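You operate a simulated robot arm through the tools that you are given. There is no shell and no other tool.

You are at the controls of a simulated robot arm. One attempt, no reset.

TASK
Pour the rinse into the beaker to about its line and stand its bottle in the holder.
Fine: take the bottle from the goods bench; it ends in the goods holder with its cap back on; spill hardly any; the beaker stays where it is.

It is judged by the outcome, as a careful person would: the job done as asked, and still so three seconds after it is handed in. It fails if anything else is knocked over, pushed out of place, dropped, spilled or broken. Lids that push on must go on centred and level and be pressed home; caps that screw on are set level and turned clockwise until they are tight.

THE ROBOT
A 6-joint arm with a two-finger gripper, fixed in place. Base frame: the origin is on the floor under the middle of its stand, x ahead of it, y to its left, z up; the work surface is at about z = 0.74. Readings come in m, degrees, newtons and seconds.
It reaches about 1.572 m from its shoulder. Its first joint turns from -166.0 to 166.0 degrees. Payload 2.45 kg.
The tool frame sits at the grasp point between the pads (the TCP): z along the fingers, y along the line on which they close. The tips reach 0.02 m beyond it. The gripper opens to 0.14 m; its body begins 0.168 m behind the TCP.
Orientation is that of the tool frame in the base frame, as a unit quaternion [x, y, z, w]. With the fingers straight down and closing along the base's y, the tool's x points along the base's -x, its y along +y and its z along -z.

THE INTERFACE
- The arm moves only by the tool servo_tool. Its argument "deltas" is a list of rows, each an object (a shift or turn left out is 0, a gripper value left out holds the last) with "slide": the shift along the tool's x, y, z in units of 400 mm (1.0 is 400 mm), a list of three; "delta_rot": the turn, a rotation vector about the tool's x, y, z in units of 45 degrees (1.0 is 45 degrees), a list of three. In form: [{"slide": [tx, ty, tz], "delta_rot": [wx, wy, wz]}, ...]. A call has 1 to 20 rows; each row is the pose to reach, as a shift and turn from the pose commanded when the call began, along the tool's axes at that moment. "gripper" is the opening in per cent of the stroke, from 0 (shut) to 100 (fully open), set as the call begins (left out, the last holds). A call with a number of a shift or a turn outside -1 to 1 is refused whole. Rows are played at 5 a second. More than 0.05 m and 8.6 degrees between two rows, or a gripper value outside its range, and nothing of the call is played. Where a pose cannot be reached the arm comes as near as it can. A force on the tool above 50 N (or 10 N above the force at the start of the call, whichever is more), or a blocked arm, ends the call early, and 0.2 s more pass. Each finger travels about 0.045 m/s and halts on what it meets, pressing with about 28 N; the grip force reading is that of the motor and also rises with nothing between the fingers. The clock runs only during rows and for 0.2 s after the last one: add rows that repeat a pose to give the fingers time. The reply holds the time, the measured pose of the TCP, the force on the tool along the base axes, the opening and the grip force, in the units named above and with some noise, with the torque about the TCP (base axes, N m) and any sound that the robot's microphone picked up, and new pictures: "show" is both (left out), scene, wrist or none.
- Cameras (640 x 400 px; columns grow to the right, rows downward): "scene" is fixed at [0.4021, 0.501, 1.5776]; the picture's right is [0.67, -0.74, 0.00], its down [-0.70, -0.63, -0.35] and it looks along [0.26, 0.23, -0.94] (base axes); focal length 214 px, centre (320, 200). "wrist" rides on the gripper at [0.078, 0.011, -0.209] in the tool frame; the picture's right is [-0.14, 0.99, 0.00], its down [-0.92, -0.13, -0.37] and it looks along [-0.36, -0.05, 0.93] (tool axes); focal length 280 px, centre (320, 200). There is no depth. A picture from a camera that has moved, and an enlarged one, comes with that camera's place and axes in the base frame and with its lens.
- enlarge(camera, box): a new picture of the part [left, top, right, bottom] of that camera's present view, enlarged. No time passes.
- finish_job(): hands the job in; it is judged then, once.

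Places have to be worked out from the pictures, the camera data and where the tool is seen. Open the gripper and draw the arm clear of the work before you hand the job in, unless the task says otherwise.

The tools are called after ">>>" as name(argument=value, ...) on one line, values as JSON. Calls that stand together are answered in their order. servo_tool: Moves the arm, as the interface text tells. Its arguments: {"type":"object","properties":{"deltas":{"type":"array","items":{"type":"object","properties":{"slide":{"type":"array","items":{"type":"number"}},"delta_rot":{"type":"array","items":{"type":"number"}}}}},"gripper":{"type":"number"},"show":{"type":"string","enum":["both","scene","wrist","none"]}},"required":["deltas"]} The other tools are called the same way: enlarge (camera, box) takes an enlarged picture of a part of a camera's view; finish_job () hands the job in.

At the start:

```text
time: 0.0
position: [0.6854, 0.2016, 1.1836]
tcp_rot: [-0.001, 1.0, 0.001, 0.001]
wrist_force: [0.6, 0.4, -0.2]
torque: [0.01, -0.03, -0.01]
finger_gap: 0.1399
gripper_force: 0.1
```

scene: 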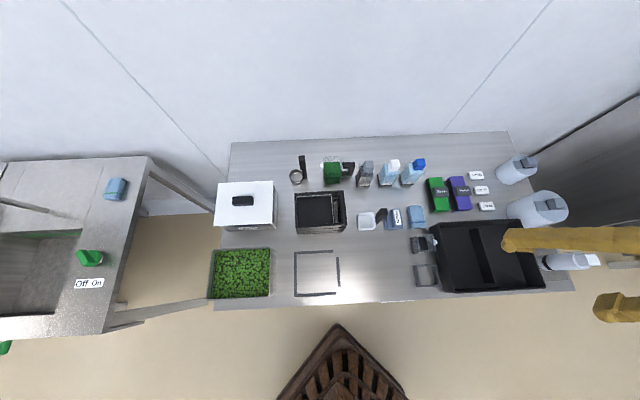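
wrist: 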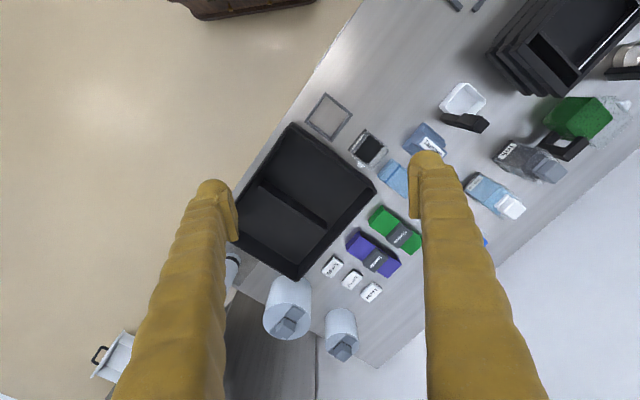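

I'll start by looking more closely at the work surface to identify the bottles, holders, and beaker.

>>> enlarge(camera="scene", box=[280, 140, 440, 240])

>>> enlarge(camera="scene", box=[400, 140, 600, 300])

>>> enlarge(camera="wrist", box=[400, 20, 640, 250])

>>> enlarge(camera="wrist", box=[220, 80, 440, 380])

>>> enlarge(camera="scene", box=[0, 150, 280, 320])

```text
4.00 times, centred on (360, 190) of scene
camera zoom: at [0.4021, 0.501, 1.5776], right [0.67, -0.74, 0.0], down [-0.7, -0.63, -0.35], along [0.26, 0.23, -0.94], focal length 858 px, centre (160, 240)
```

zoom: 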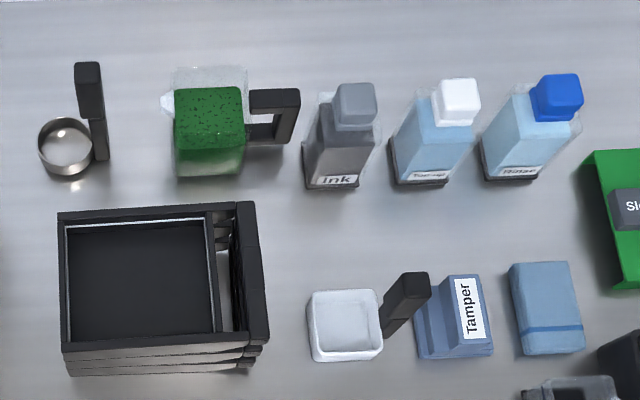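

```text
2.50 times, centred on (500, 220) of scene
camera zoom: at [0.4021, 0.501, 1.5776], right [0.67, -0.74, 0.0], down [-0.7, -0.63, -0.35], along [0.26, 0.23, -0.94], focal length 536 px, centre (-130, 150)
```

zoom: 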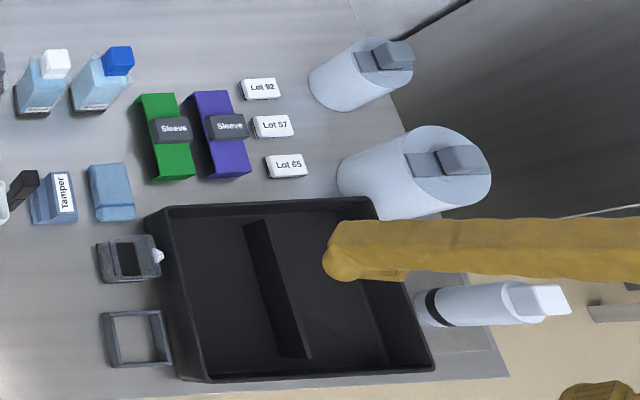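

```text
1.74 times, centred on (520, 135) of wrist
camera zoom: at [0.6062, 0.211, 1.3912], right [0.14, 0.99, 0.0], down [0.92, -0.13, 0.37], along [0.37, -0.05, -0.93], focal length 488 px, centre (-28, 313)
```

zoom: 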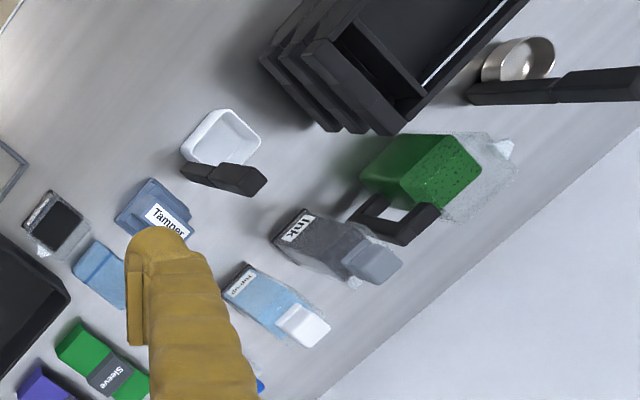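

```text
1.33 times, centred on (330, 230) of wrist
camera zoom: at [0.6062, 0.211, 1.3912], right [0.14, 0.99, 0.0], down [0.92, -0.13, 0.37], along [0.37, -0.05, -0.93], focal length 374 px, centre (307, 160)
```

zoom: 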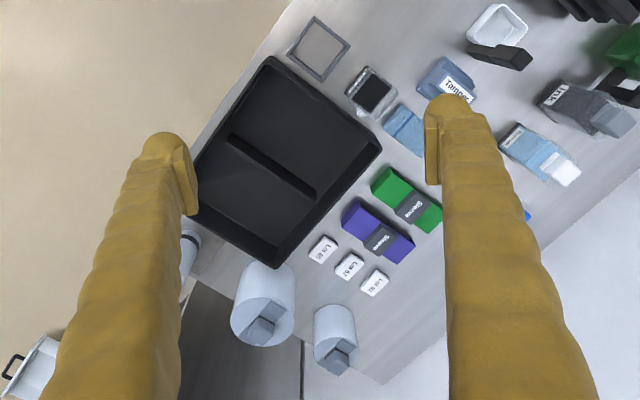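

```text
2.29 times, centred on (140, 235) of scene
camera zoom: at [0.4021, 0.501, 1.5776], right [0.67, -0.74, 0.0], down [-0.7, -0.63, -0.35], along [0.26, 0.23, -0.94], focal length 490 px, centre (731, 120)
```

zoom: 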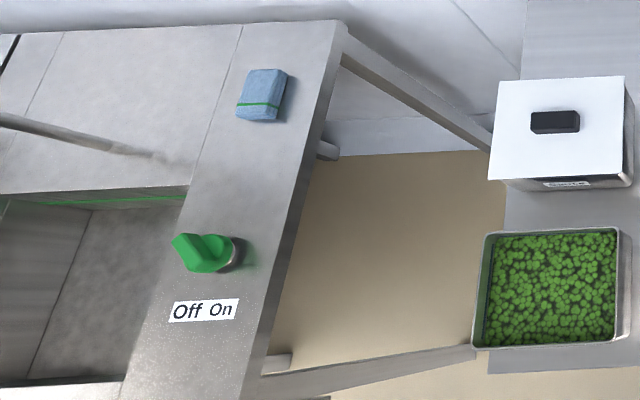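

Three bottles (Ink, maybe Top-up, maybe Rinse) stand in a row. I enlarge the labels and other candidates to read them before moving.

>>> enlarge(camera="scene", box=[350, 150, 430, 200])

>>> enlarge(camera="scene", box=[310, 145, 370, 185])

>>> enlarge(camera="scene", box=[280, 180, 360, 300])

>>> enlarge(camera="scene", box=[350, 200, 450, 300])

>>> enlarge(camera="scene", box=[540, 230, 640, 320])

>>> enlarge(camera="wrist", box=[60, 240, 400, 400])

```text
8.00 times, centred on (390, 175) of scene
camera zoom: at [0.4021, 0.501, 1.5776], right [0.67, -0.74, 0.0], down [-0.7, -0.63, -0.35], along [0.26, 0.23, -0.94], focal length 1716 px, centre (-240, 400)
```

zoom: 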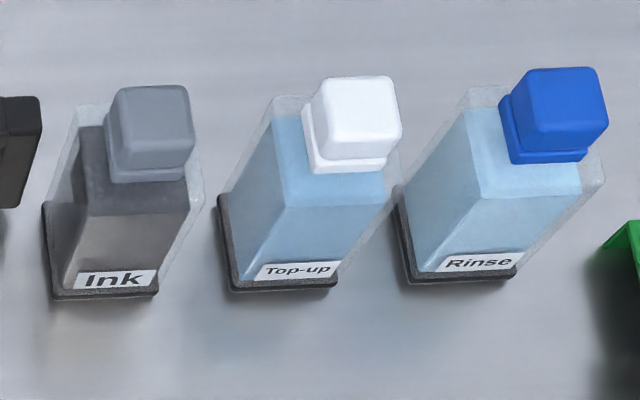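

```text
10.00 times, centred on (340, 165) of scene
camera zoom: at [0.4021, 0.501, 1.5776], right [0.67, -0.74, 0.0], down [-0.7, -0.63, -0.35], along [0.26, 0.23, -0.94], focal length 2145 px, centre (120, 550)
```

zoom: 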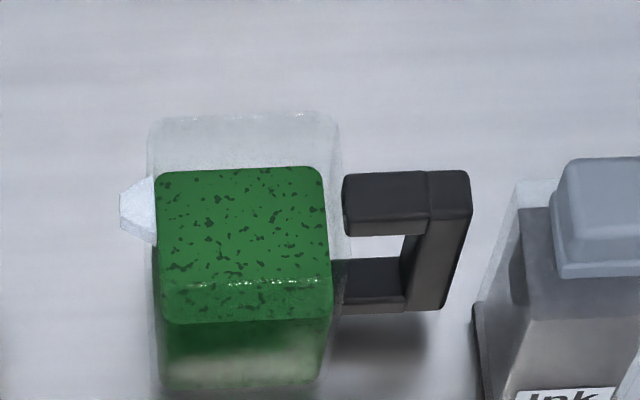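

```text
3.33 times, centred on (320, 240) of scene
camera zoom: at [0.4021, 0.501, 1.5776], right [0.67, -0.74, 0.0], down [-0.7, -0.63, -0.35], along [0.26, 0.23, -0.94], focal length 715 px, centre (320, 67)
```

zoom: 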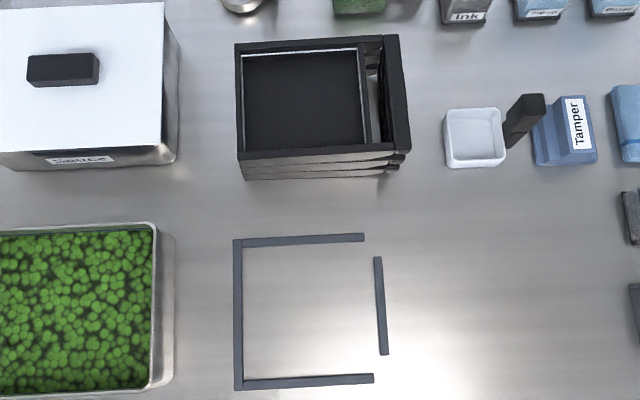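

```text
4.00 times, centred on (400, 250) of scene
camera zoom: at [0.4021, 0.501, 1.5776], right [0.67, -0.74, 0.0], down [-0.7, -0.63, -0.35], along [0.26, 0.23, -0.94], focal length 858 px, centre (0, 0)
```

zoom: 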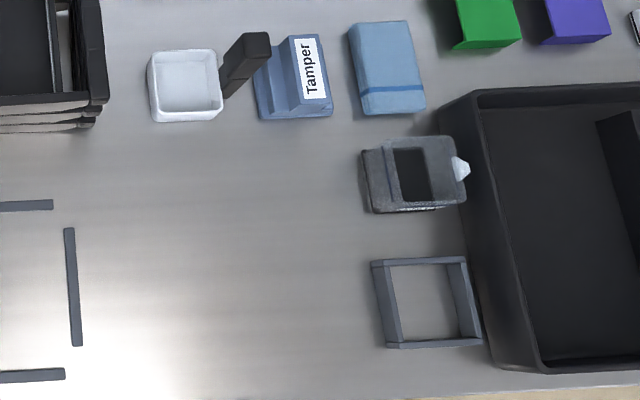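

```text
4.44 times, centred on (590, 275) of scene
camera zoom: at [0.4021, 0.501, 1.5776], right [0.67, -0.74, 0.0], down [-0.7, -0.63, -0.35], along [0.26, 0.23, -0.94], focal length 953 px, centre (-880, -133)
```

zoom: 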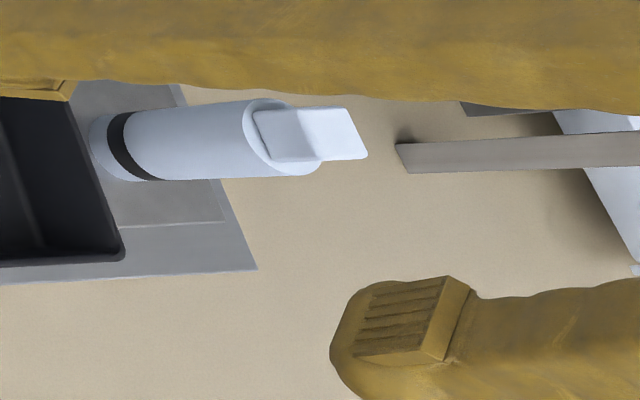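

```text
1.88 times, centred on (230, 320) of wrist
camera zoom: at [0.6062, 0.211, 1.3912], right [0.14, 0.99, 0.0], down [0.92, -0.13, 0.37], along [0.37, -0.05, -0.93], focal length 528 px, centre (489, -26)
```

zoom: 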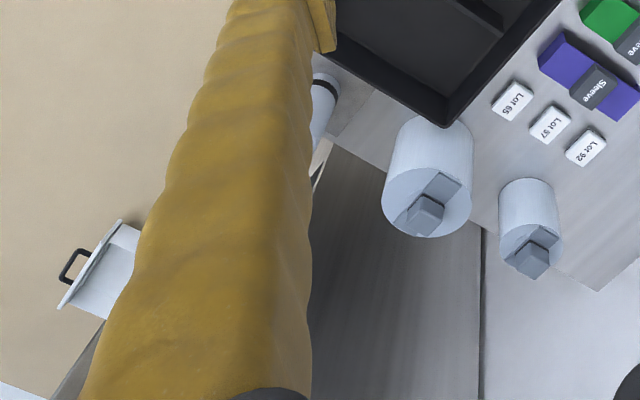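

The blue-capped bottle is Rinse. I look closer at the spouted container beside the black tray (possible beaker) and the frame beside it (possible holder), using both cameras.

>>> enlarge(camera="scene", box=[400, 220, 450, 300])

>>> enlarge(camera="wrist", box=[290, 80, 410, 180])

>>> enlarge(camera="scene", box=[405, 225, 445, 260])

>>> enlarge(camera="scene", box=[355, 195, 430, 240])

```text
5.00 times, centred on (425, 260) of scene
camera zoom: at [0.4021, 0.501, 1.5776], right [0.67, -0.74, 0.0], down [-0.7, -0.63, -0.35], along [0.26, 0.23, -0.94], focal length 1072 px, centre (-205, -100)
```

zoom: 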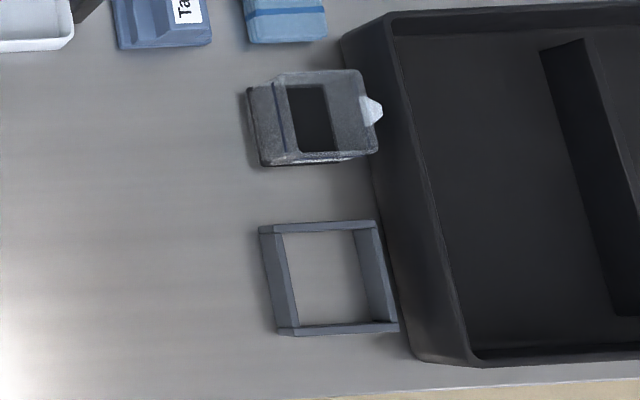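

```text
4.00 times, centred on (350, 130) of wrist
camera zoom: at [0.6062, 0.211, 1.3912], right [0.14, 0.99, 0.0], down [0.92, -0.13, 0.37], along [0.37, -0.05, -0.93], focal length 1122 px, centre (200, 480)
```

zoom: 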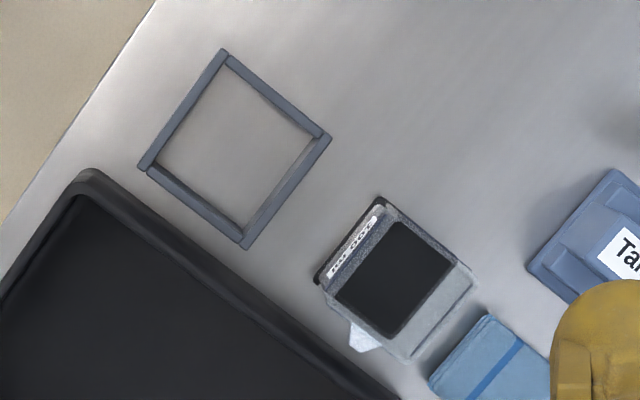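

```text
11.43 times, centred on (425, 242) of scene
camera zoom: at [0.4021, 0.501, 1.5776], right [0.67, -0.74, 0.0], down [-0.7, -0.63, -0.35], along [0.26, 0.23, -0.94], focal length 2451 px, centre (-880, -286)
```

zoom: 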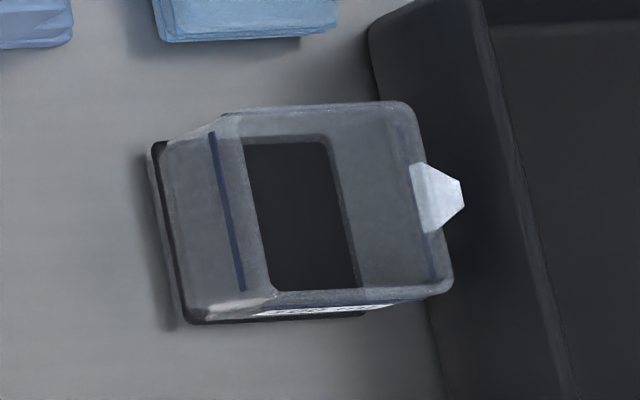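

```text
8.53 times, centred on (392, 218) of scene
camera zoom: at [0.4021, 0.501, 1.5776], right [0.67, -0.74, 0.0], down [-0.7, -0.63, -0.35], along [0.26, 0.23, -0.94], focal length 1830 px, centre (-299, 51)
```

zoom: 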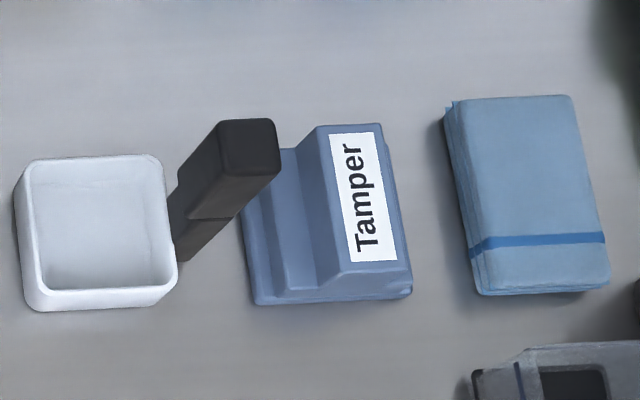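

I'll try to read the label on the spouted container and check the rest of the wrist view.

>>> enlarge(camera="wrist", box=[345, 120, 395, 170])

>>> enlarge(camera="wrist", box=[360, 125, 392, 147])

>>> enlarge(camera="scene", box=[415, 245, 440, 260])

>>> enlarge(camera="scene", box=[480, 140, 640, 320])

```text
8.00 times, centred on (370, 145) of wrist
camera zoom: at [0.6062, 0.211, 1.3912], right [0.14, 0.99, 0.0], down [0.92, -0.13, 0.37], along [0.37, -0.05, -0.93], focal length 2243 px, centre (-80, 640)
```

zoom: 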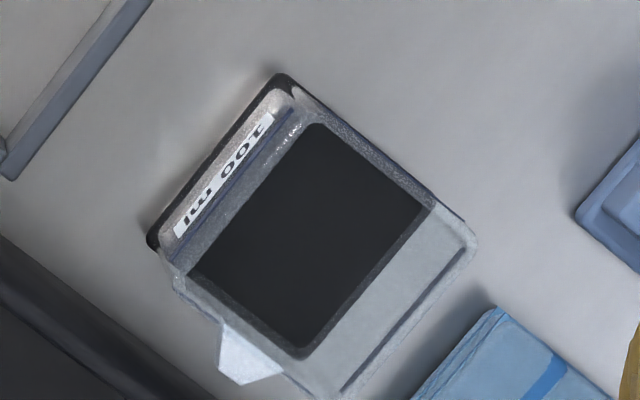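

```text
16.00 times, centred on (376, 136) of wrist
camera zoom: at [0.6062, 0.211, 1.3912], right [0.14, 0.99, 0.0], down [0.92, -0.13, 0.37], along [0.37, -0.05, -0.93], focal length 4486 px, centre (-576, 1224)
```

zoom: 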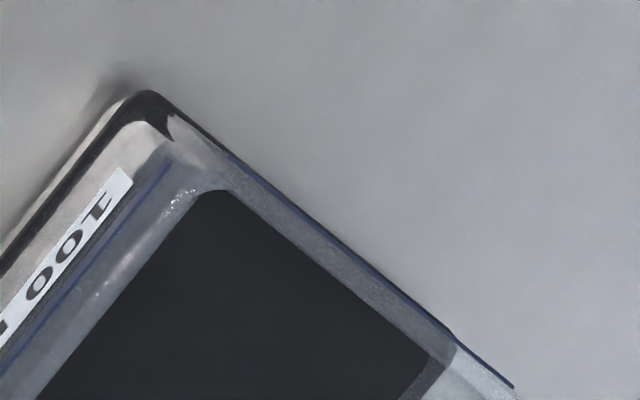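

```text
16.00 times, centred on (428, 252) of scene
camera zoom: at [0.4021, 0.501, 1.5776], right [0.67, -0.74, 0.0], down [-0.7, -0.63, -0.35], along [0.26, 0.23, -0.94], focal length 3432 px, centre (-1400, -640)
```

zoom: 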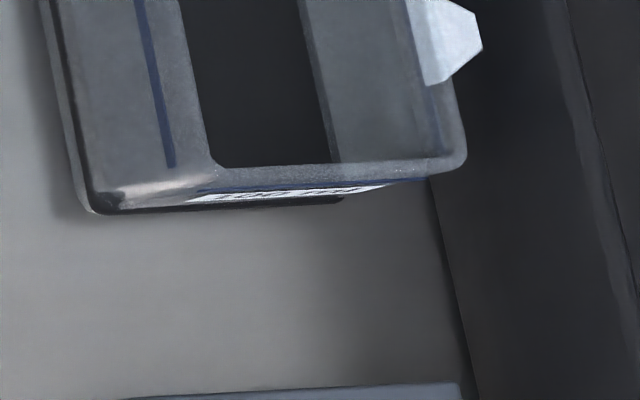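

```text
2.22 times, centred on (560, 230) of scene
camera zoom: at [0.4021, 0.501, 1.5776], right [0.67, -0.74, 0.0], down [-0.7, -0.63, -0.35], along [0.26, 0.23, -0.94], focal length 477 px, centre (-213, 133)
```

zoom: 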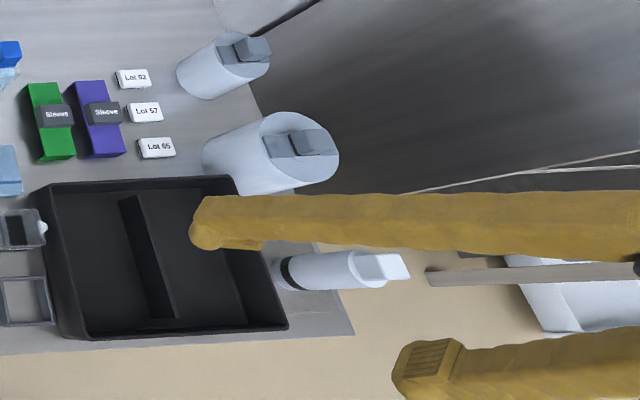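

The spouted container carries a "100 ml" label with a blue line, so it is the beaker at about (0.77, 0.29); the square frame at about (0.68, 0.22) looks like the holder. I turn the wrist to survey the right side for any other holder or bench.

>>> servo_tool(deltas=[{"delta_rot": [0, 0, 0.16]}, {"delta_rot": [0, 0, 0.33]}, {"delta_rot": [0, 0, 0.5]}, {"delta_rot": [0, 0, 0.67]}, {"delta_rot": [0, 0, 0.84]}, {"delta_rot": [0, 0, 1.0]}, {"delta_rot": [0, 0, 1.0]}], show="wrist")

```text
time: 1.6
position: [0.685, 0.2024, 1.1827]
tcp_rot: [0.382, 0.924, 0.0, 0.0]
wrist_force: [0.4, 0.1, -0.2]
torque: [0.0, -0.01, -0.01]
finger_gap: 0.1398
gripper_force: 0.1
camera wrist: at [0.6369, 0.2636, 1.3919], right [0.8, 0.6, 0.0], down [0.56, -0.74, 0.37], along [0.22, -0.29, -0.93], focal length 280 px, centre (320, 200)
```

wrist: 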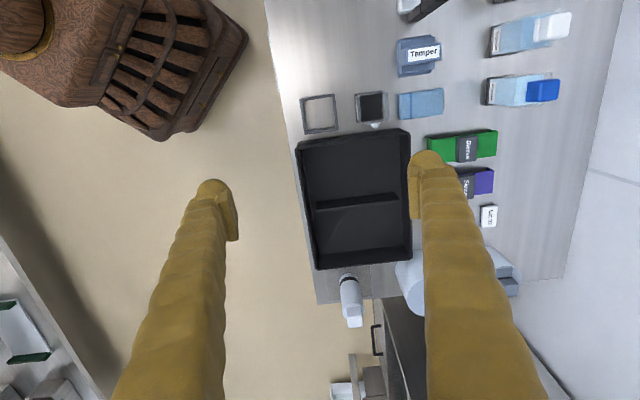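

The bench lines up with this yaw. Another unit shows at bottom-left, so I continue turning right to see it.

>>> servo_tool(deltas=[{"delta_rot": [0, 0, 0.16]}, {"delta_rot": [0, 0, 0.33]}, {"delta_rot": [0, 0, 0.5]}, {"delta_rot": [0, 0, 0.67]}, {"delta_rot": [0, 0, 0.84]}, {"delta_rot": [0, 0, 1.0]}, {"delta_rot": [0, 0, 1.0]}], show="wrist")

>>> servo_tool(deltas=[{"delta_rot": [0, -0.15, 0]}, {"delta_rot": [0, -0.3, 0]}, {"delta_rot": [0, -0.45, 0]}, {"delta_rot": [0, -0.6, 0]}, {"delta_rot": [0, -0.6, 0]}], show="both")

```text
time: 3.2
position: [0.6846, 0.201, 1.1836]
tcp_rot: [0.707, 0.707, 0.0, 0.001]
wrist_force: [1.2, 0.0, -0.6]
torque: [0.02, -0.02, 0.01]
finger_gap: 0.1404
gripper_force: 0.0
camera wrist: at [0.6953, 0.2784, 1.3916], right [0.99, -0.14, 0.0], down [-0.13, -0.92, 0.37], along [-0.05, -0.36, -0.93], focal length 280 px, centre (320, 200)
```

wrist: 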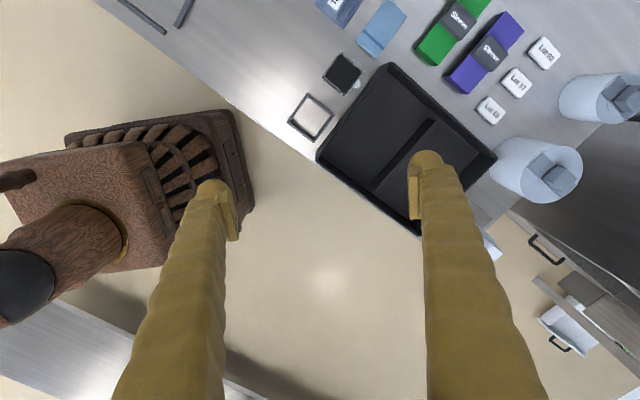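

```text
time: 4.4
position: [0.6854, 0.2011, 1.1833]
tcp_rot: [0.688, 0.687, -0.165, 0.166]
wrist_force: [-0.3, 0.3, -0.3]
torque: [0.01, -0.03, 0.0]
finger_gap: 0.1401
gripper_force: 0.1
camera wrist: at [0.6951, 0.3655, 1.333], right [0.99, -0.12, 0.06], down [-0.13, -0.65, 0.75], along [-0.05, -0.75, -0.66], focal length 280 px, centre (320, 200)
```

scene: 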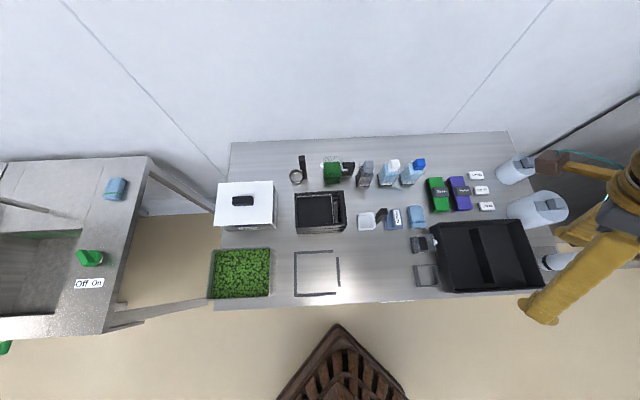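
wrist: 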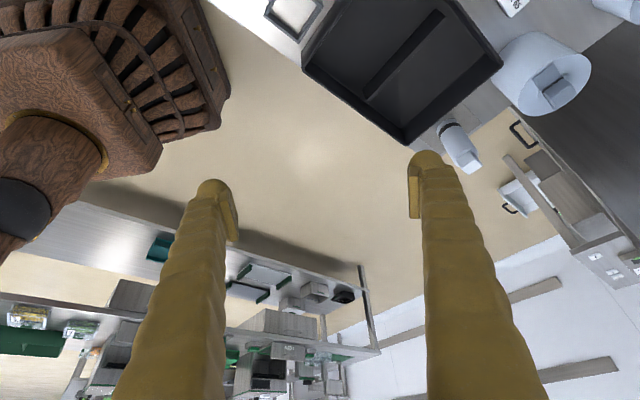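

There's another bench behind the robot's right with items on it. I enlarge to see what it holds.

>>> enlarge(camera="wrist", box=[220, 230, 420, 400])

>>> enlarge(camera="wrist", box=[0, 230, 220, 400])

>>> enlarge(camera="wrist", box=[480, 100, 640, 300])

```text
2.35 times, centred on (320, 315) of wrist
camera zoom: at [0.6951, 0.3655, 1.333], right [0.99, -0.12, 0.06], down [-0.13, -0.65, 0.75], along [-0.05, -0.75, -0.66], focal length 660 px, centre (320, -71)
```

zoom: 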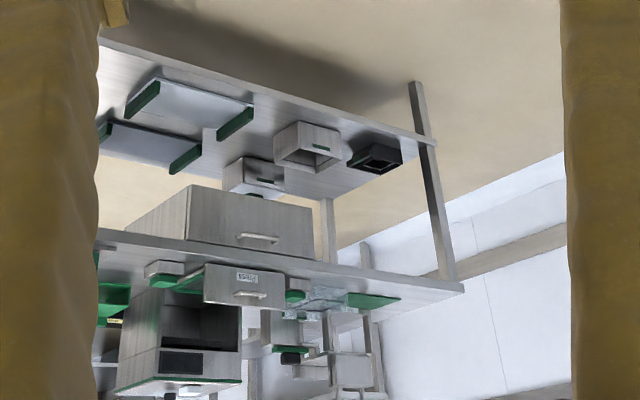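

```text
2.35 times, centred on (110, 315) of wrist
camera zoom: at [0.6951, 0.3655, 1.333], right [0.99, -0.12, 0.06], down [-0.13, -0.65, 0.75], along [-0.05, -0.75, -0.66], focal length 660 px, centre (814, -71)
```

zoom: 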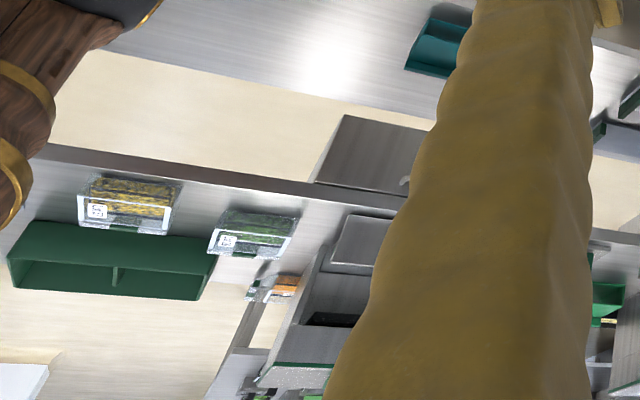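

```text
2.00 times, centred on (560, 200) of wrist
camera zoom: at [0.6951, 0.3655, 1.333], right [0.99, -0.12, 0.06], down [-0.13, -0.65, 0.75], along [-0.05, -0.75, -0.66], focal length 561 px, centre (-160, 200)
```

zoom: 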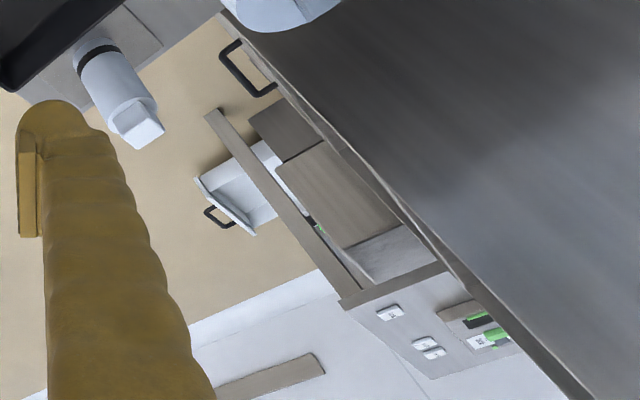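

The other benches are far away and hold no bottles, so the goods bench is the one ahead (its axes lie at 45° to the base). I undo the tilt and turn back to the 45° yaw that lines up with the bench.

>>> servo_tool(deltas=[{"delta_rot": [0, 0.15, 0]}, {"delta_rot": [0, 0.3, 0]}, {"delta_rot": [0, 0.45, 0]}, {"delta_rot": [0, 0.6, 0]}, {"delta_rot": [0, 0.6, 0]}], show="none")

>>> servo_tool(deltas=[{"delta_rot": [0, 0, -0.16]}, {"delta_rot": [0, 0, -0.33]}, {"delta_rot": [0, 0, -0.5]}, {"delta_rot": [0, 0, -0.67]}, {"delta_rot": [0, 0, -0.84]}, {"delta_rot": [0, 0, -1.0]}, {"delta_rot": [0, 0, -1.0]}], show="none")

```text
time: 5.6
position: [0.6858, 0.2019, 1.1841]
tcp_rot: [0.707, 0.707, 0.002, -0.001]
wrist_force: [0.1, 0.1, -0.1]
torque: [-0.02, -0.01, -0.02]
finger_gap: 0.14
gripper_force: 0.1
```

```text
time: 7.2
position: [0.6858, 0.2018, 1.1832]
tcp_rot: [0.382, 0.924, 0.001, 0.0]
wrist_force: [-0.5, -0.7, -0.1]
torque: [0.02, -0.01, 0.02]
finger_gap: 0.1403
gripper_force: 0.1
```

Pose restored with tool y along the bench depth. Now I move across to hover left of the Rinse bottle for a close look.

>>> servo_tool(deltas=[{"slide": [0.032, 0.1, 0]}, {"slide": [0.064, 0.2, 0]}, {"slide": [0.096, 0.3, 0]}, {"slide": [0.128, 0.4, 0]}, {"slide": [0.16, 0.5, 0]}, {"slide": [0.192, 0.6, 0]}, {"slide": [0.224, 0.7, 0]}, {"slide": [0.256, 0.8, 0]}, {"slide": [0.288, 0.9, 0]}, {"slide": [0.32, 1.0, 0]}, {"slide": [0.32, 1.0, 0]}])

```text
time: 9.6
position: [0.876, 0.5762, 1.1811]
tcp_rot: [0.381, 0.924, -0.001, 0.0]
wrist_force: [0.4, 0.8, -0.3]
torque: [-0.01, 0.0, 0.02]
finger_gap: 0.1401
gripper_force: 0.1
camera wrist: at [0.828, 0.6377, 1.3903], right [0.8, 0.6, 0.0], down [0.56, -0.74, 0.37], along [0.22, -0.29, -0.93], focal length 280 px, centre (320, 200)
```

scene: 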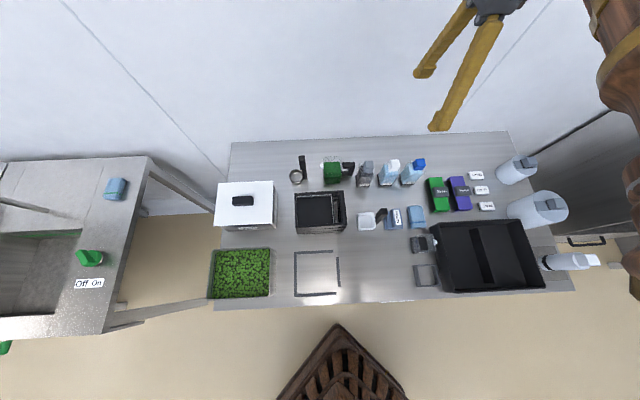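
wrist: 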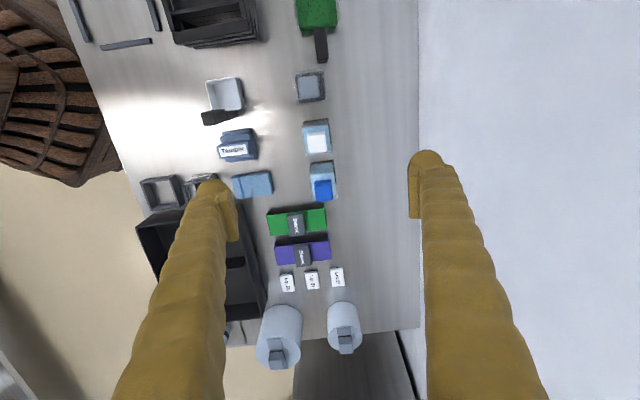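

Close view of the bottles from above; I enlarge the Rinse bottle and neighbours.

>>> enlarge(camera="wrist", box=[280, 110, 360, 220])

>>> enlarge(camera="wrist", box=[130, 140, 290, 240])

```text
3.64 times, centred on (320, 165) of wrist
camera zoom: at [0.828, 0.6377, 1.3903], right [0.8, 0.6, 0.0], down [0.56, -0.74, 0.37], along [0.22, -0.29, -0.93], focal length 1020 px, centre (320, 327)
```

zoom: 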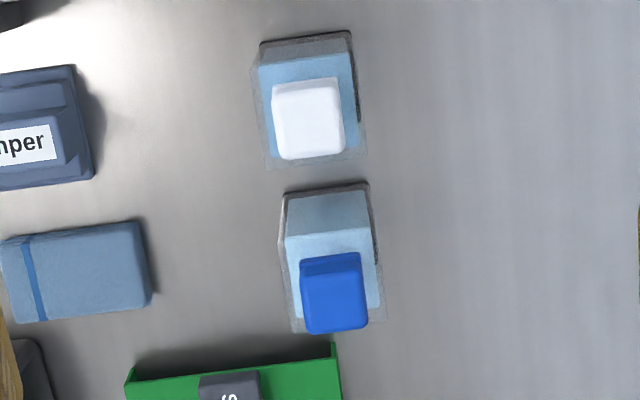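

```text
4.00 times, centred on (210, 190) of wrist
camera zoom: at [0.828, 0.6377, 1.3903], right [0.8, 0.6, 0.0], down [0.56, -0.74, 0.37], along [0.22, -0.29, -0.93], focal length 1122 px, centre (760, 240)
```

zoom: 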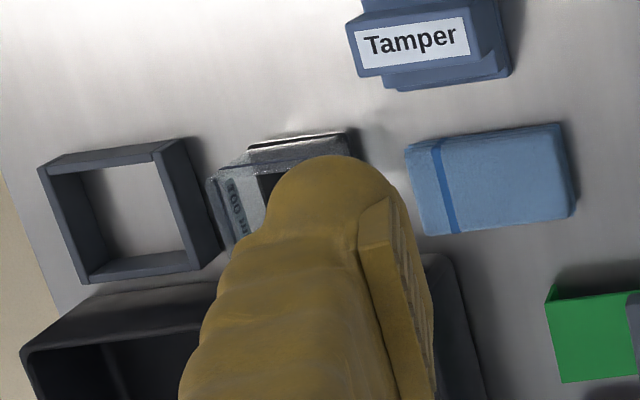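

The Rinse bottle is about 0.054 m square, centred near (0.944, 0.498), with ~5 cm free on either side. I move over it at z≈1.0 and check alignment before descending.

>>> servo_tool(deltas=[{"slide": [-0.06, -0.004, 0.09]}, {"slide": [-0.12, -0.008, 0.18]}, {"slide": [-0.18, -0.012, 0.27]}, {"slide": [-0.24, -0.016, 0.36]}, {"slide": [-0.258, -0.0185, 0.45]}, {"slide": [-0.258, -0.0185, 0.45]}])

```text
time: 11.0
position: [0.9454, 0.4986, 1.0021]
tcp_rot: [0.382, 0.924, 0.001, 0.0]
wrist_force: [-0.4, 0.1, 0.5]
torque: [0.0, 0.01, 0.01]
finger_gap: 0.1398
gripper_force: 0.1
camera wrist: at [0.896, 0.5604, 1.2112], right [0.8, 0.6, 0.0], down [0.56, -0.74, 0.37], along [0.22, -0.29, -0.93], focal length 280 px, centre (320, 200)
```

scene: 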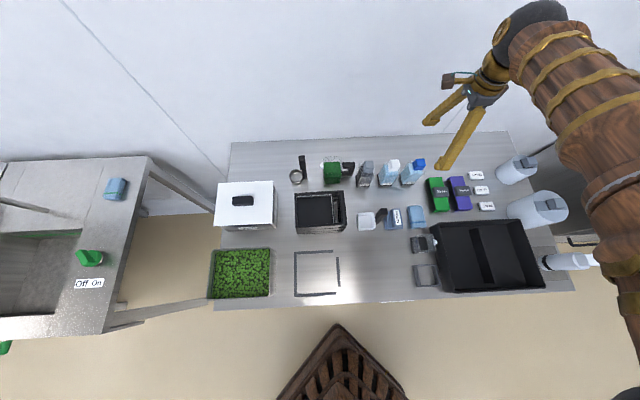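
wrist: 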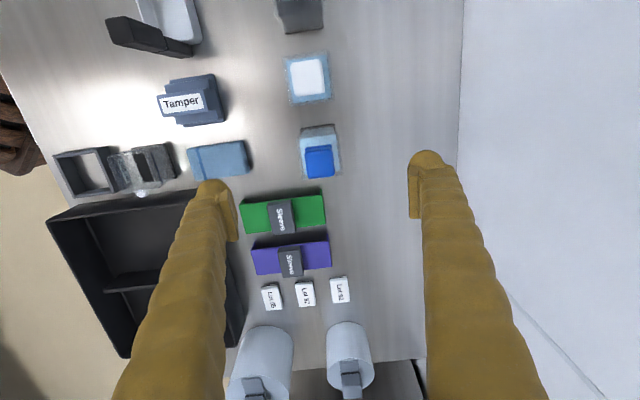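

The cap lies on the tool axis. I enlarge to measure the bottle's offset and yaw before descending.

>>> enlarge(camera="wrist", box=[270, 110, 370, 200])

>>> enlarge(camera="wrist", box=[40, 120, 200, 220])

>>> enlarge(camera="scene", box=[370, 60, 530, 190])

```text
4.44 times, centred on (320, 155) of wrist
camera zoom: at [0.896, 0.5604, 1.2112], right [0.8, 0.6, 0.0], down [0.56, -0.74, 0.37], along [0.22, -0.29, -0.93], focal length 1246 px, centre (320, 400)
```

zoom: 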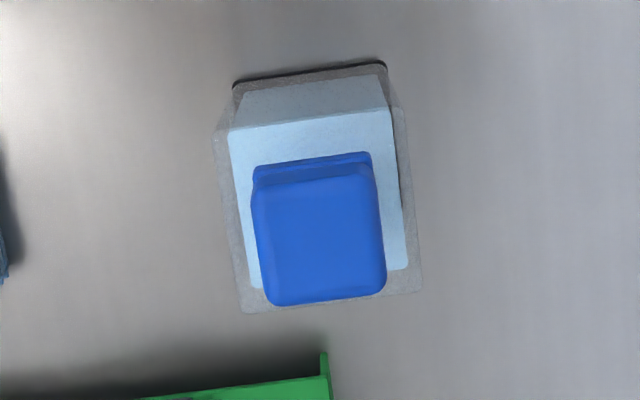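

```text
4.00 times, centred on (120, 170) of wrist
camera zoom: at [0.896, 0.5604, 1.2112], right [0.8, 0.6, 0.0], down [0.56, -0.74, 0.37], along [0.22, -0.29, -0.93], focal length 1122 px, centre (1120, 320)
```

zoom: 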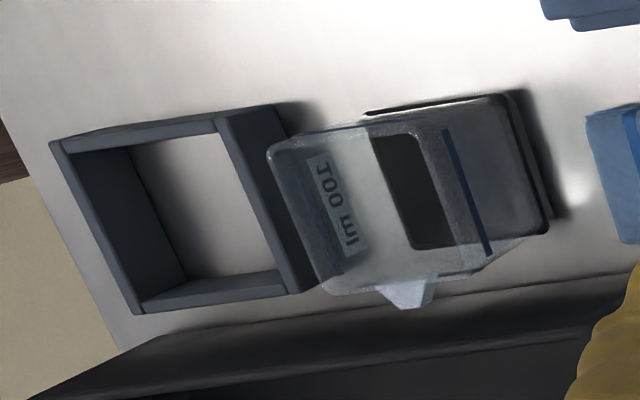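

```text
3.08 times, centred on (450, 125) of scene
camera zoom: at [0.4021, 0.501, 1.5776], right [0.67, -0.74, 0.0], down [-0.7, -0.63, -0.35], along [0.26, 0.23, -0.94], focal length 660 px, centre (-80, 431)
```

zoom: 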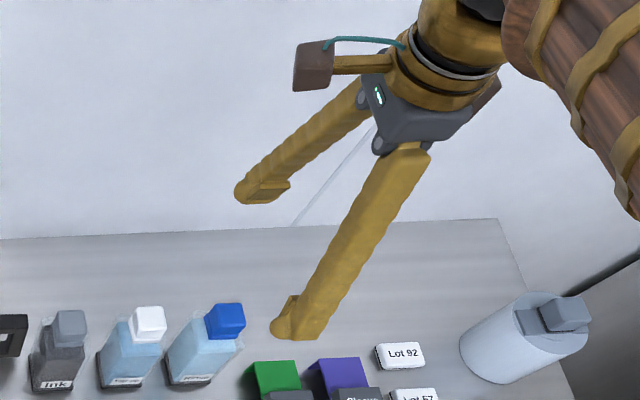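

Bottle is well centred (about 3 mm toward +e), shoulder at ~0.86 and cap top at ~0.89. I descend to z≈0.82 with the fingers in front of and behind the bottle.

>>> servo_tool(deltas=[{"slide": [-0.0075, 0, 0.09]}, {"slide": [-0.0075, 0, 0.18]}, {"slide": [-0.0075, 0, 0.27]}, {"slide": [-0.0075, 0, 0.36]}, {"slide": [-0.0075, 0, 0.42]}, {"slide": [-0.0075, 0, 0.455]}, {"slide": [-0.0075, 0, 0.455]}])

```text
time: 12.6
position: [0.9499, 0.4964, 0.8221]
tcp_rot: [0.382, 0.924, 0.001, 0.0]
wrist_force: [0.5, 0.7, -0.2]
torque: [0.02, -0.02, 0.0]
finger_gap: 0.14
gripper_force: 0.0
camera wrist: at [0.9005, 0.5575, 1.0303], right [0.8, 0.6, 0.0], down [0.56, -0.74, 0.37], along [0.22, -0.29, -0.93], focal length 280 px, centre (320, 200)
```

scene: 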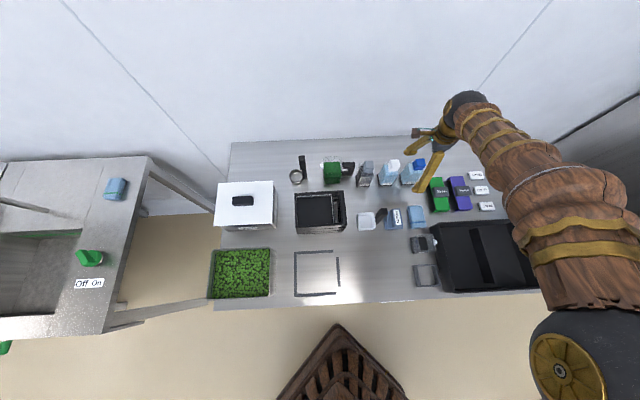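
wrist: 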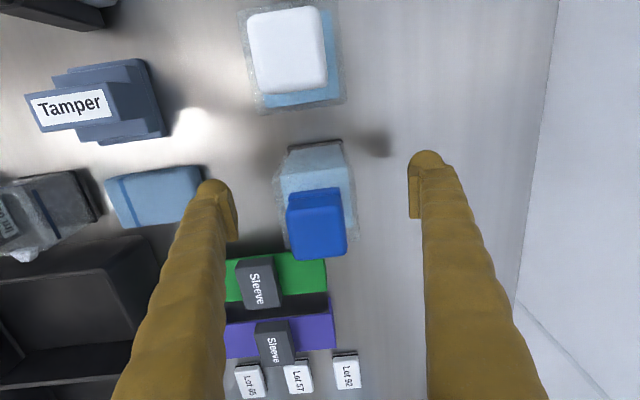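

Fingers straddle the bottle front and back with clearance. Closing the gripper on the body.

>>> servo_tool(deltas=[{"slide": [0, 0, 0]}, {"slide": [0, 0, 0]}, {"slide": [0, 0, 0]}, {"slide": [0, 0, 0]}, {"slide": [0, 0, 0]}, {"slide": [0, 0, 0]}, {"slide": [0, 0, 0]}, {"slide": [0, 0, 0]}], gripper=0)

```text
time: 14.4
position: [0.9475, 0.4956, 0.8212]
tcp_rot: [0.382, 0.924, 0.001, 0.001]
wrist_force: [-0.9, -1.6, 1.9]
torque: [0.03, -0.06, -0.02]
finger_gap: 0.0578
gripper_force: 27.7
camera wrist: at [0.9006, 0.5574, 1.0304], right [0.8, 0.6, 0.0], down [0.56, -0.74, 0.37], along [0.22, -0.29, -0.93], focal length 280 px, centre (320, 200)
```

scene: 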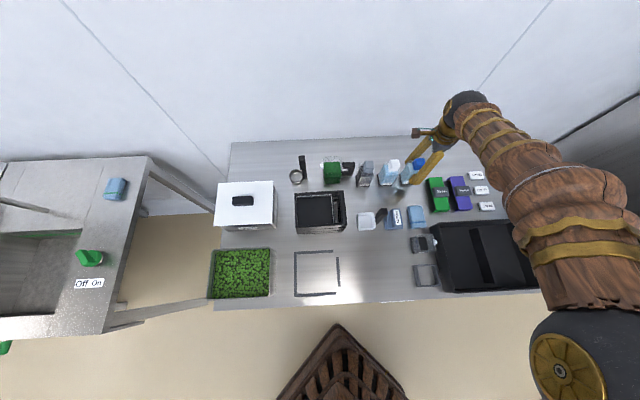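
wrist: 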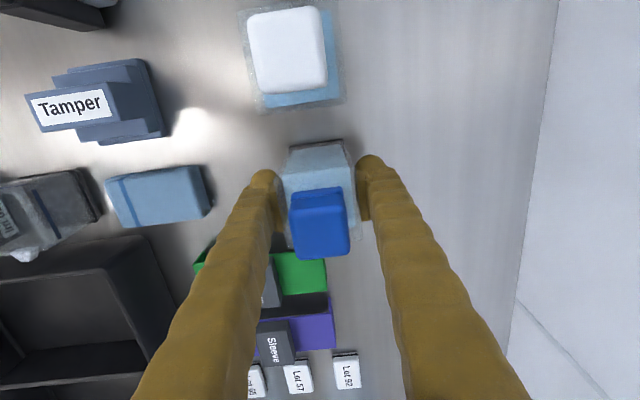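

Gripped at 0.058 m width with 28 N. Lifting straight up.

>>> servo_tool(deltas=[{"slide": [0, 0, -0.03]}, {"slide": [0, 0, -0.08]}, {"slide": [0, 0, -0.16]}, {"slide": [0, 0, -0.25]}, {"slide": [0, 0, -0.35]}, {"slide": [0, 0, -0.4]}, {"slide": [0, 0, -0.4]}])

```text
time: 16.0
position: [0.9499, 0.496, 0.9804]
tcp_rot: [0.381, 0.924, 0.001, 0.0]
wrist_force: [0.1, 0.5, -3.4]
torque: [0.01, -0.03, 0.0]
finger_gap: 0.0575
gripper_force: 27.7
camera wrist: at [0.9007, 0.5578, 1.1901], right [0.8, 0.6, 0.0], down [0.56, -0.74, 0.37], along [0.22, -0.29, -0.93], focal length 280 px, centre (320, 200)
```

scene: 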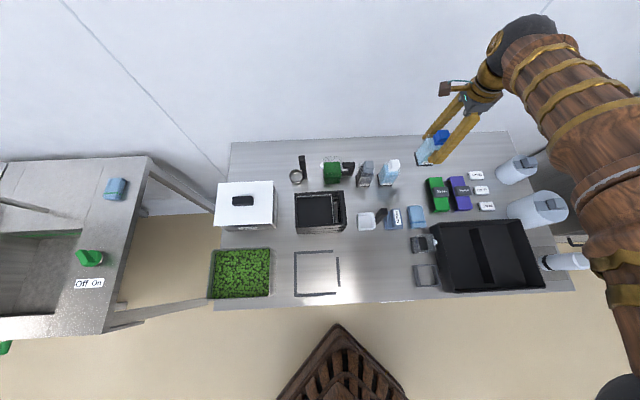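
wrist: 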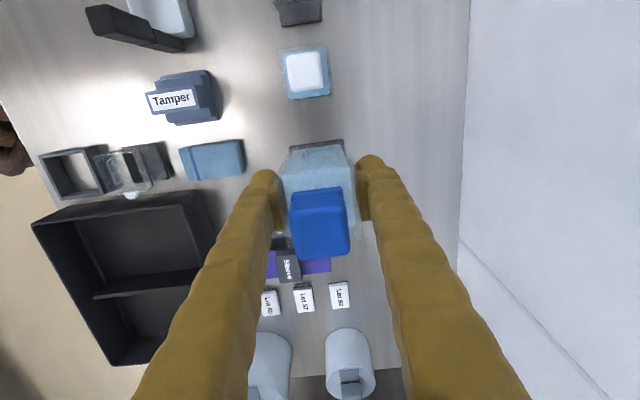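

Bottle is held and lifted (about 3.5 N). I carry it over the clear route toward the holder, stopping slightly to its right so the wrist camera can still see the frame.

>>> servo_tool(deltas=[{"slide": [-0.01, -0.05, -0.02]}, {"slide": [-0.02, -0.13, -0.04]}, {"slide": [-0.03, -0.23, -0.05]}, {"slide": [-0.04, -0.33, -0.05]}, {"slide": [-0.05, -0.43, -0.05]}, {"slide": [-0.06, -0.53, -0.05]}, {"slide": [-0.07, -0.63, -0.05]}, {"slide": [-0.08, -0.73, -0.05]}, {"slide": [-0.09, -0.83, -0.05]}, {"slide": [-0.1, -0.92, -0.05]}, {"slide": [-0.1, -0.975, -0.05]}, {"slide": [-0.1, -0.975, -0.05]}])

```text
time: 18.6
position: [0.6996, 0.1911, 1.0019]
tcp_rot: [0.382, 0.924, 0.001, 0.001]
wrist_force: [0.7, -1.2, -3.3]
torque: [-0.01, 0.01, 0.04]
finger_gap: 0.0576
gripper_force: 28.2
camera wrist: at [0.651, 0.2522, 1.2107], right [0.8, 0.6, 0.0], down [0.56, -0.74, 0.37], along [0.22, -0.29, -0.93], focal length 280 px, centre (320, 200)
```

scene: 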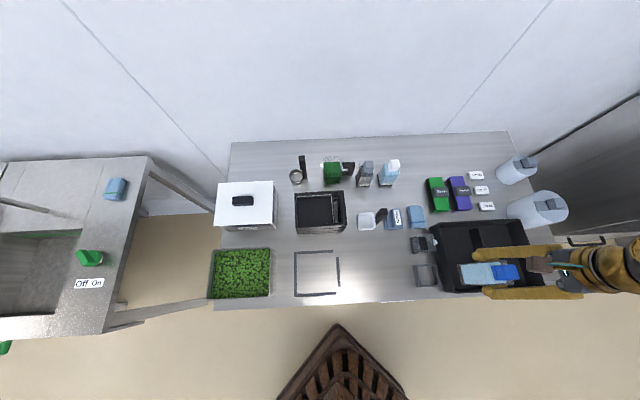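
wrist: 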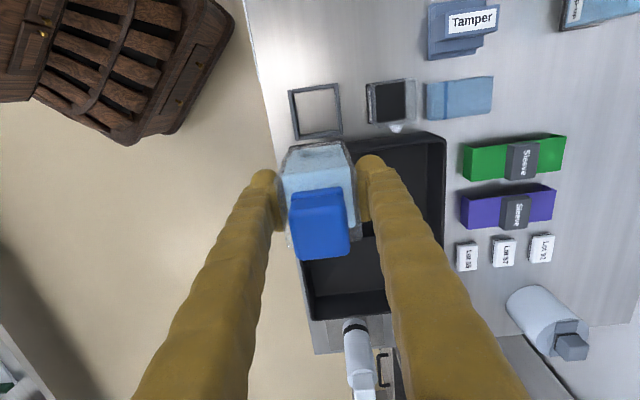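

>>> enlarge(camera="wrist", box=[270, 60, 430, 160])

>>> enlarge(camera="wrist", box=[280, 75, 350, 150])

>>> enlarge(camera="wrist", box=[355, 65, 425, 145])

```text
4.00 times, centred on (350, 110) of wrist
camera zoom: at [0.651, 0.2522, 1.2107], right [0.8, 0.6, 0.0], down [0.56, -0.74, 0.37], along [0.22, -0.29, -0.93], focal length 1122 px, centre (200, 560)
```

zoom: 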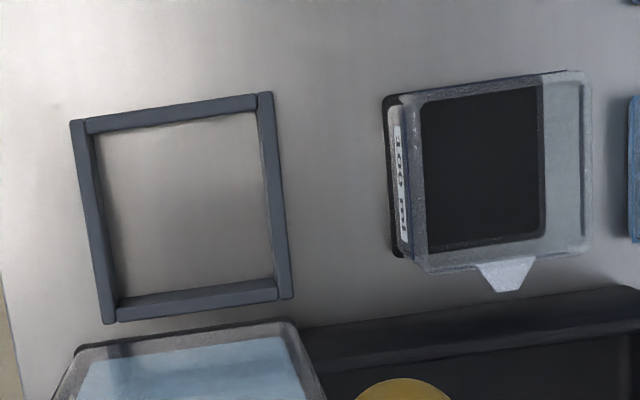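

```text
5.33 times, centred on (315, 112) of wrist
camera zoom: at [0.651, 0.2522, 1.2107], right [0.8, 0.6, 0.0], down [0.56, -0.74, 0.37], along [0.22, -0.29, -0.93], focal length 1495 px, centre (347, 667)
```

zoom: 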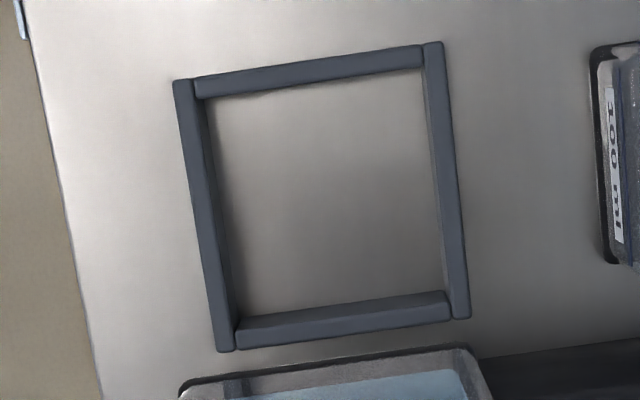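

```text
5.00 times, centred on (390, 105) of wrist
camera zoom: at [0.651, 0.2522, 1.2107], right [0.8, 0.6, 0.0], down [0.56, -0.74, 0.37], along [0.22, -0.29, -0.93], focal length 1402 px, centre (-30, 675)
```

zoom: 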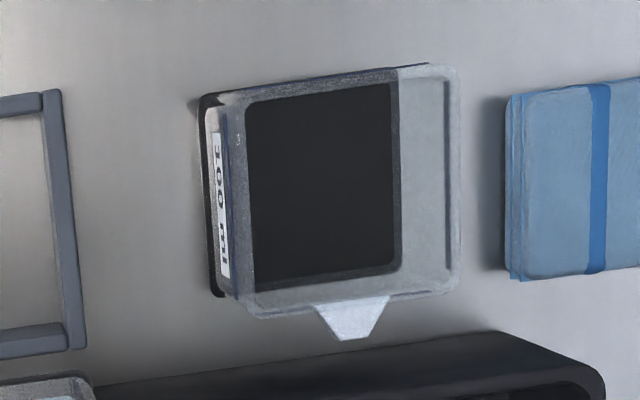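

The holder is square to the tool, inner opening ≈0.063 m vs. bottle 0.058 m, centred ≈47 mm to the −e side of the TCP. I check where the bottle sits relative to the fingers before inserting.

>>> enlarge(camera="wrist", box=[250, 130, 390, 270])

>>> enlarge(camera="scene", box=[440, 230, 560, 310])

```text
2.86 times, centred on (320, 200) of wrist
camera zoom: at [0.651, 0.2522, 1.2107], right [0.8, 0.6, 0.0], down [0.56, -0.74, 0.37], along [0.22, -0.29, -0.93], focal length 801 px, centre (320, 200)
```

zoom: 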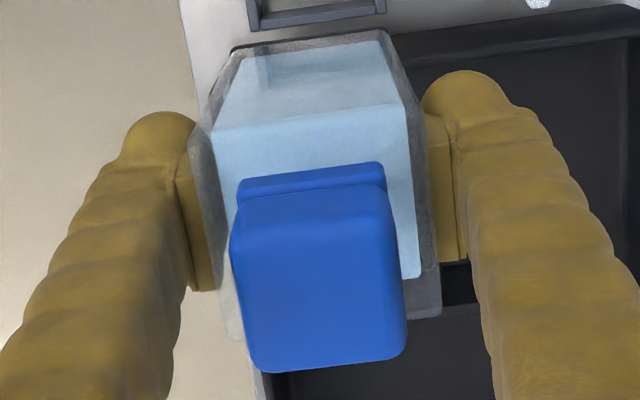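

```text
5.00 times, centred on (500, 270) of scene
camera zoom: at [0.4021, 0.501, 1.5776], right [0.67, -0.74, 0.0], down [-0.7, -0.63, -0.35], along [0.26, 0.23, -0.94], focal length 1072 px, centre (-580, -150)
```

zoom: 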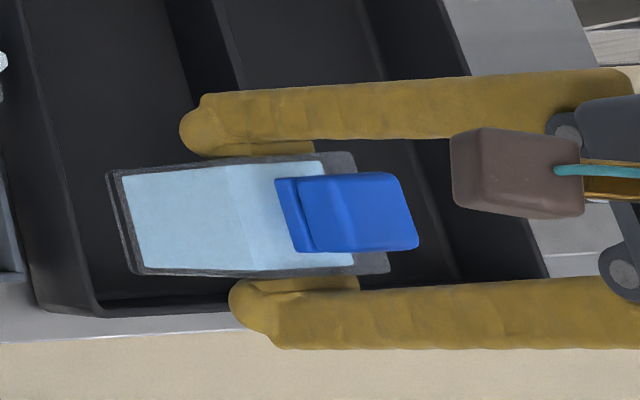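

Bottle is centred in the grip within ~1–2 mm. I shift 47 mm over the holder and lower to just above the frame, then check.

>>> servo_tool(deltas=[{"slide": [0.06, 0.002, 0]}, {"slide": [0.118, 0.002, 0]}, {"slide": [0.118, 0.002, 0.08]}, {"slide": [0.118, 0.002, 0.16]}, {"slide": [0.118, 0.002, 0.24]}, {"slide": [0.118, 0.002, 0.3]}, {"slide": [0.118, 0.002, 0.3]}, {"slide": [0.118, 0.002, 0.3]}])

```text
time: 20.4
position: [0.6652, 0.2261, 0.8805]
tcp_rot: [0.382, 0.924, 0.001, 0.0]
wrist_force: [-0.2, 0.1, -3.5]
torque: [-0.02, 0.01, 0.01]
finger_gap: 0.0576
gripper_force: 28.3
camera wrist: at [0.6166, 0.2869, 1.0897], right [0.8, 0.6, 0.0], down [0.56, -0.74, 0.37], along [0.22, -0.29, -0.93], focal length 280 px, centre (320, 200)
```

scene: 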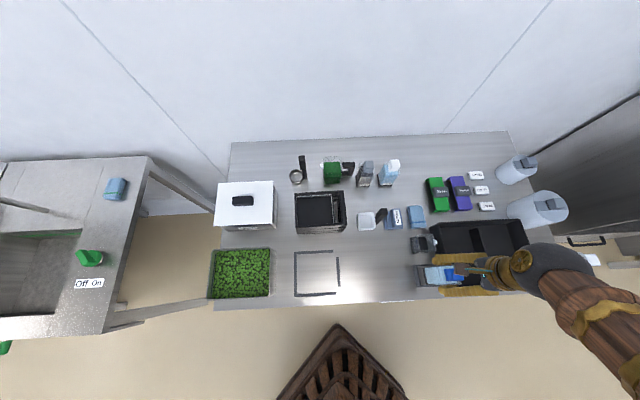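
wrist: 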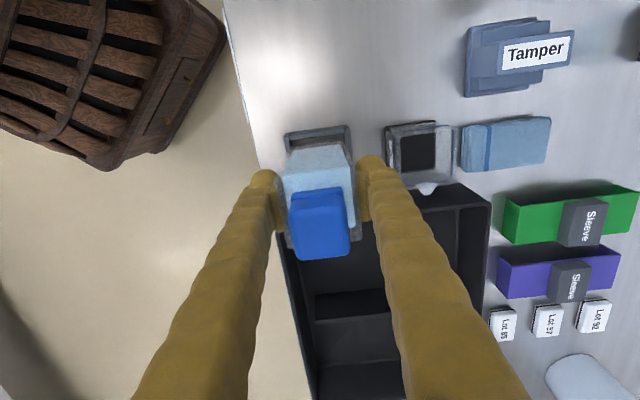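

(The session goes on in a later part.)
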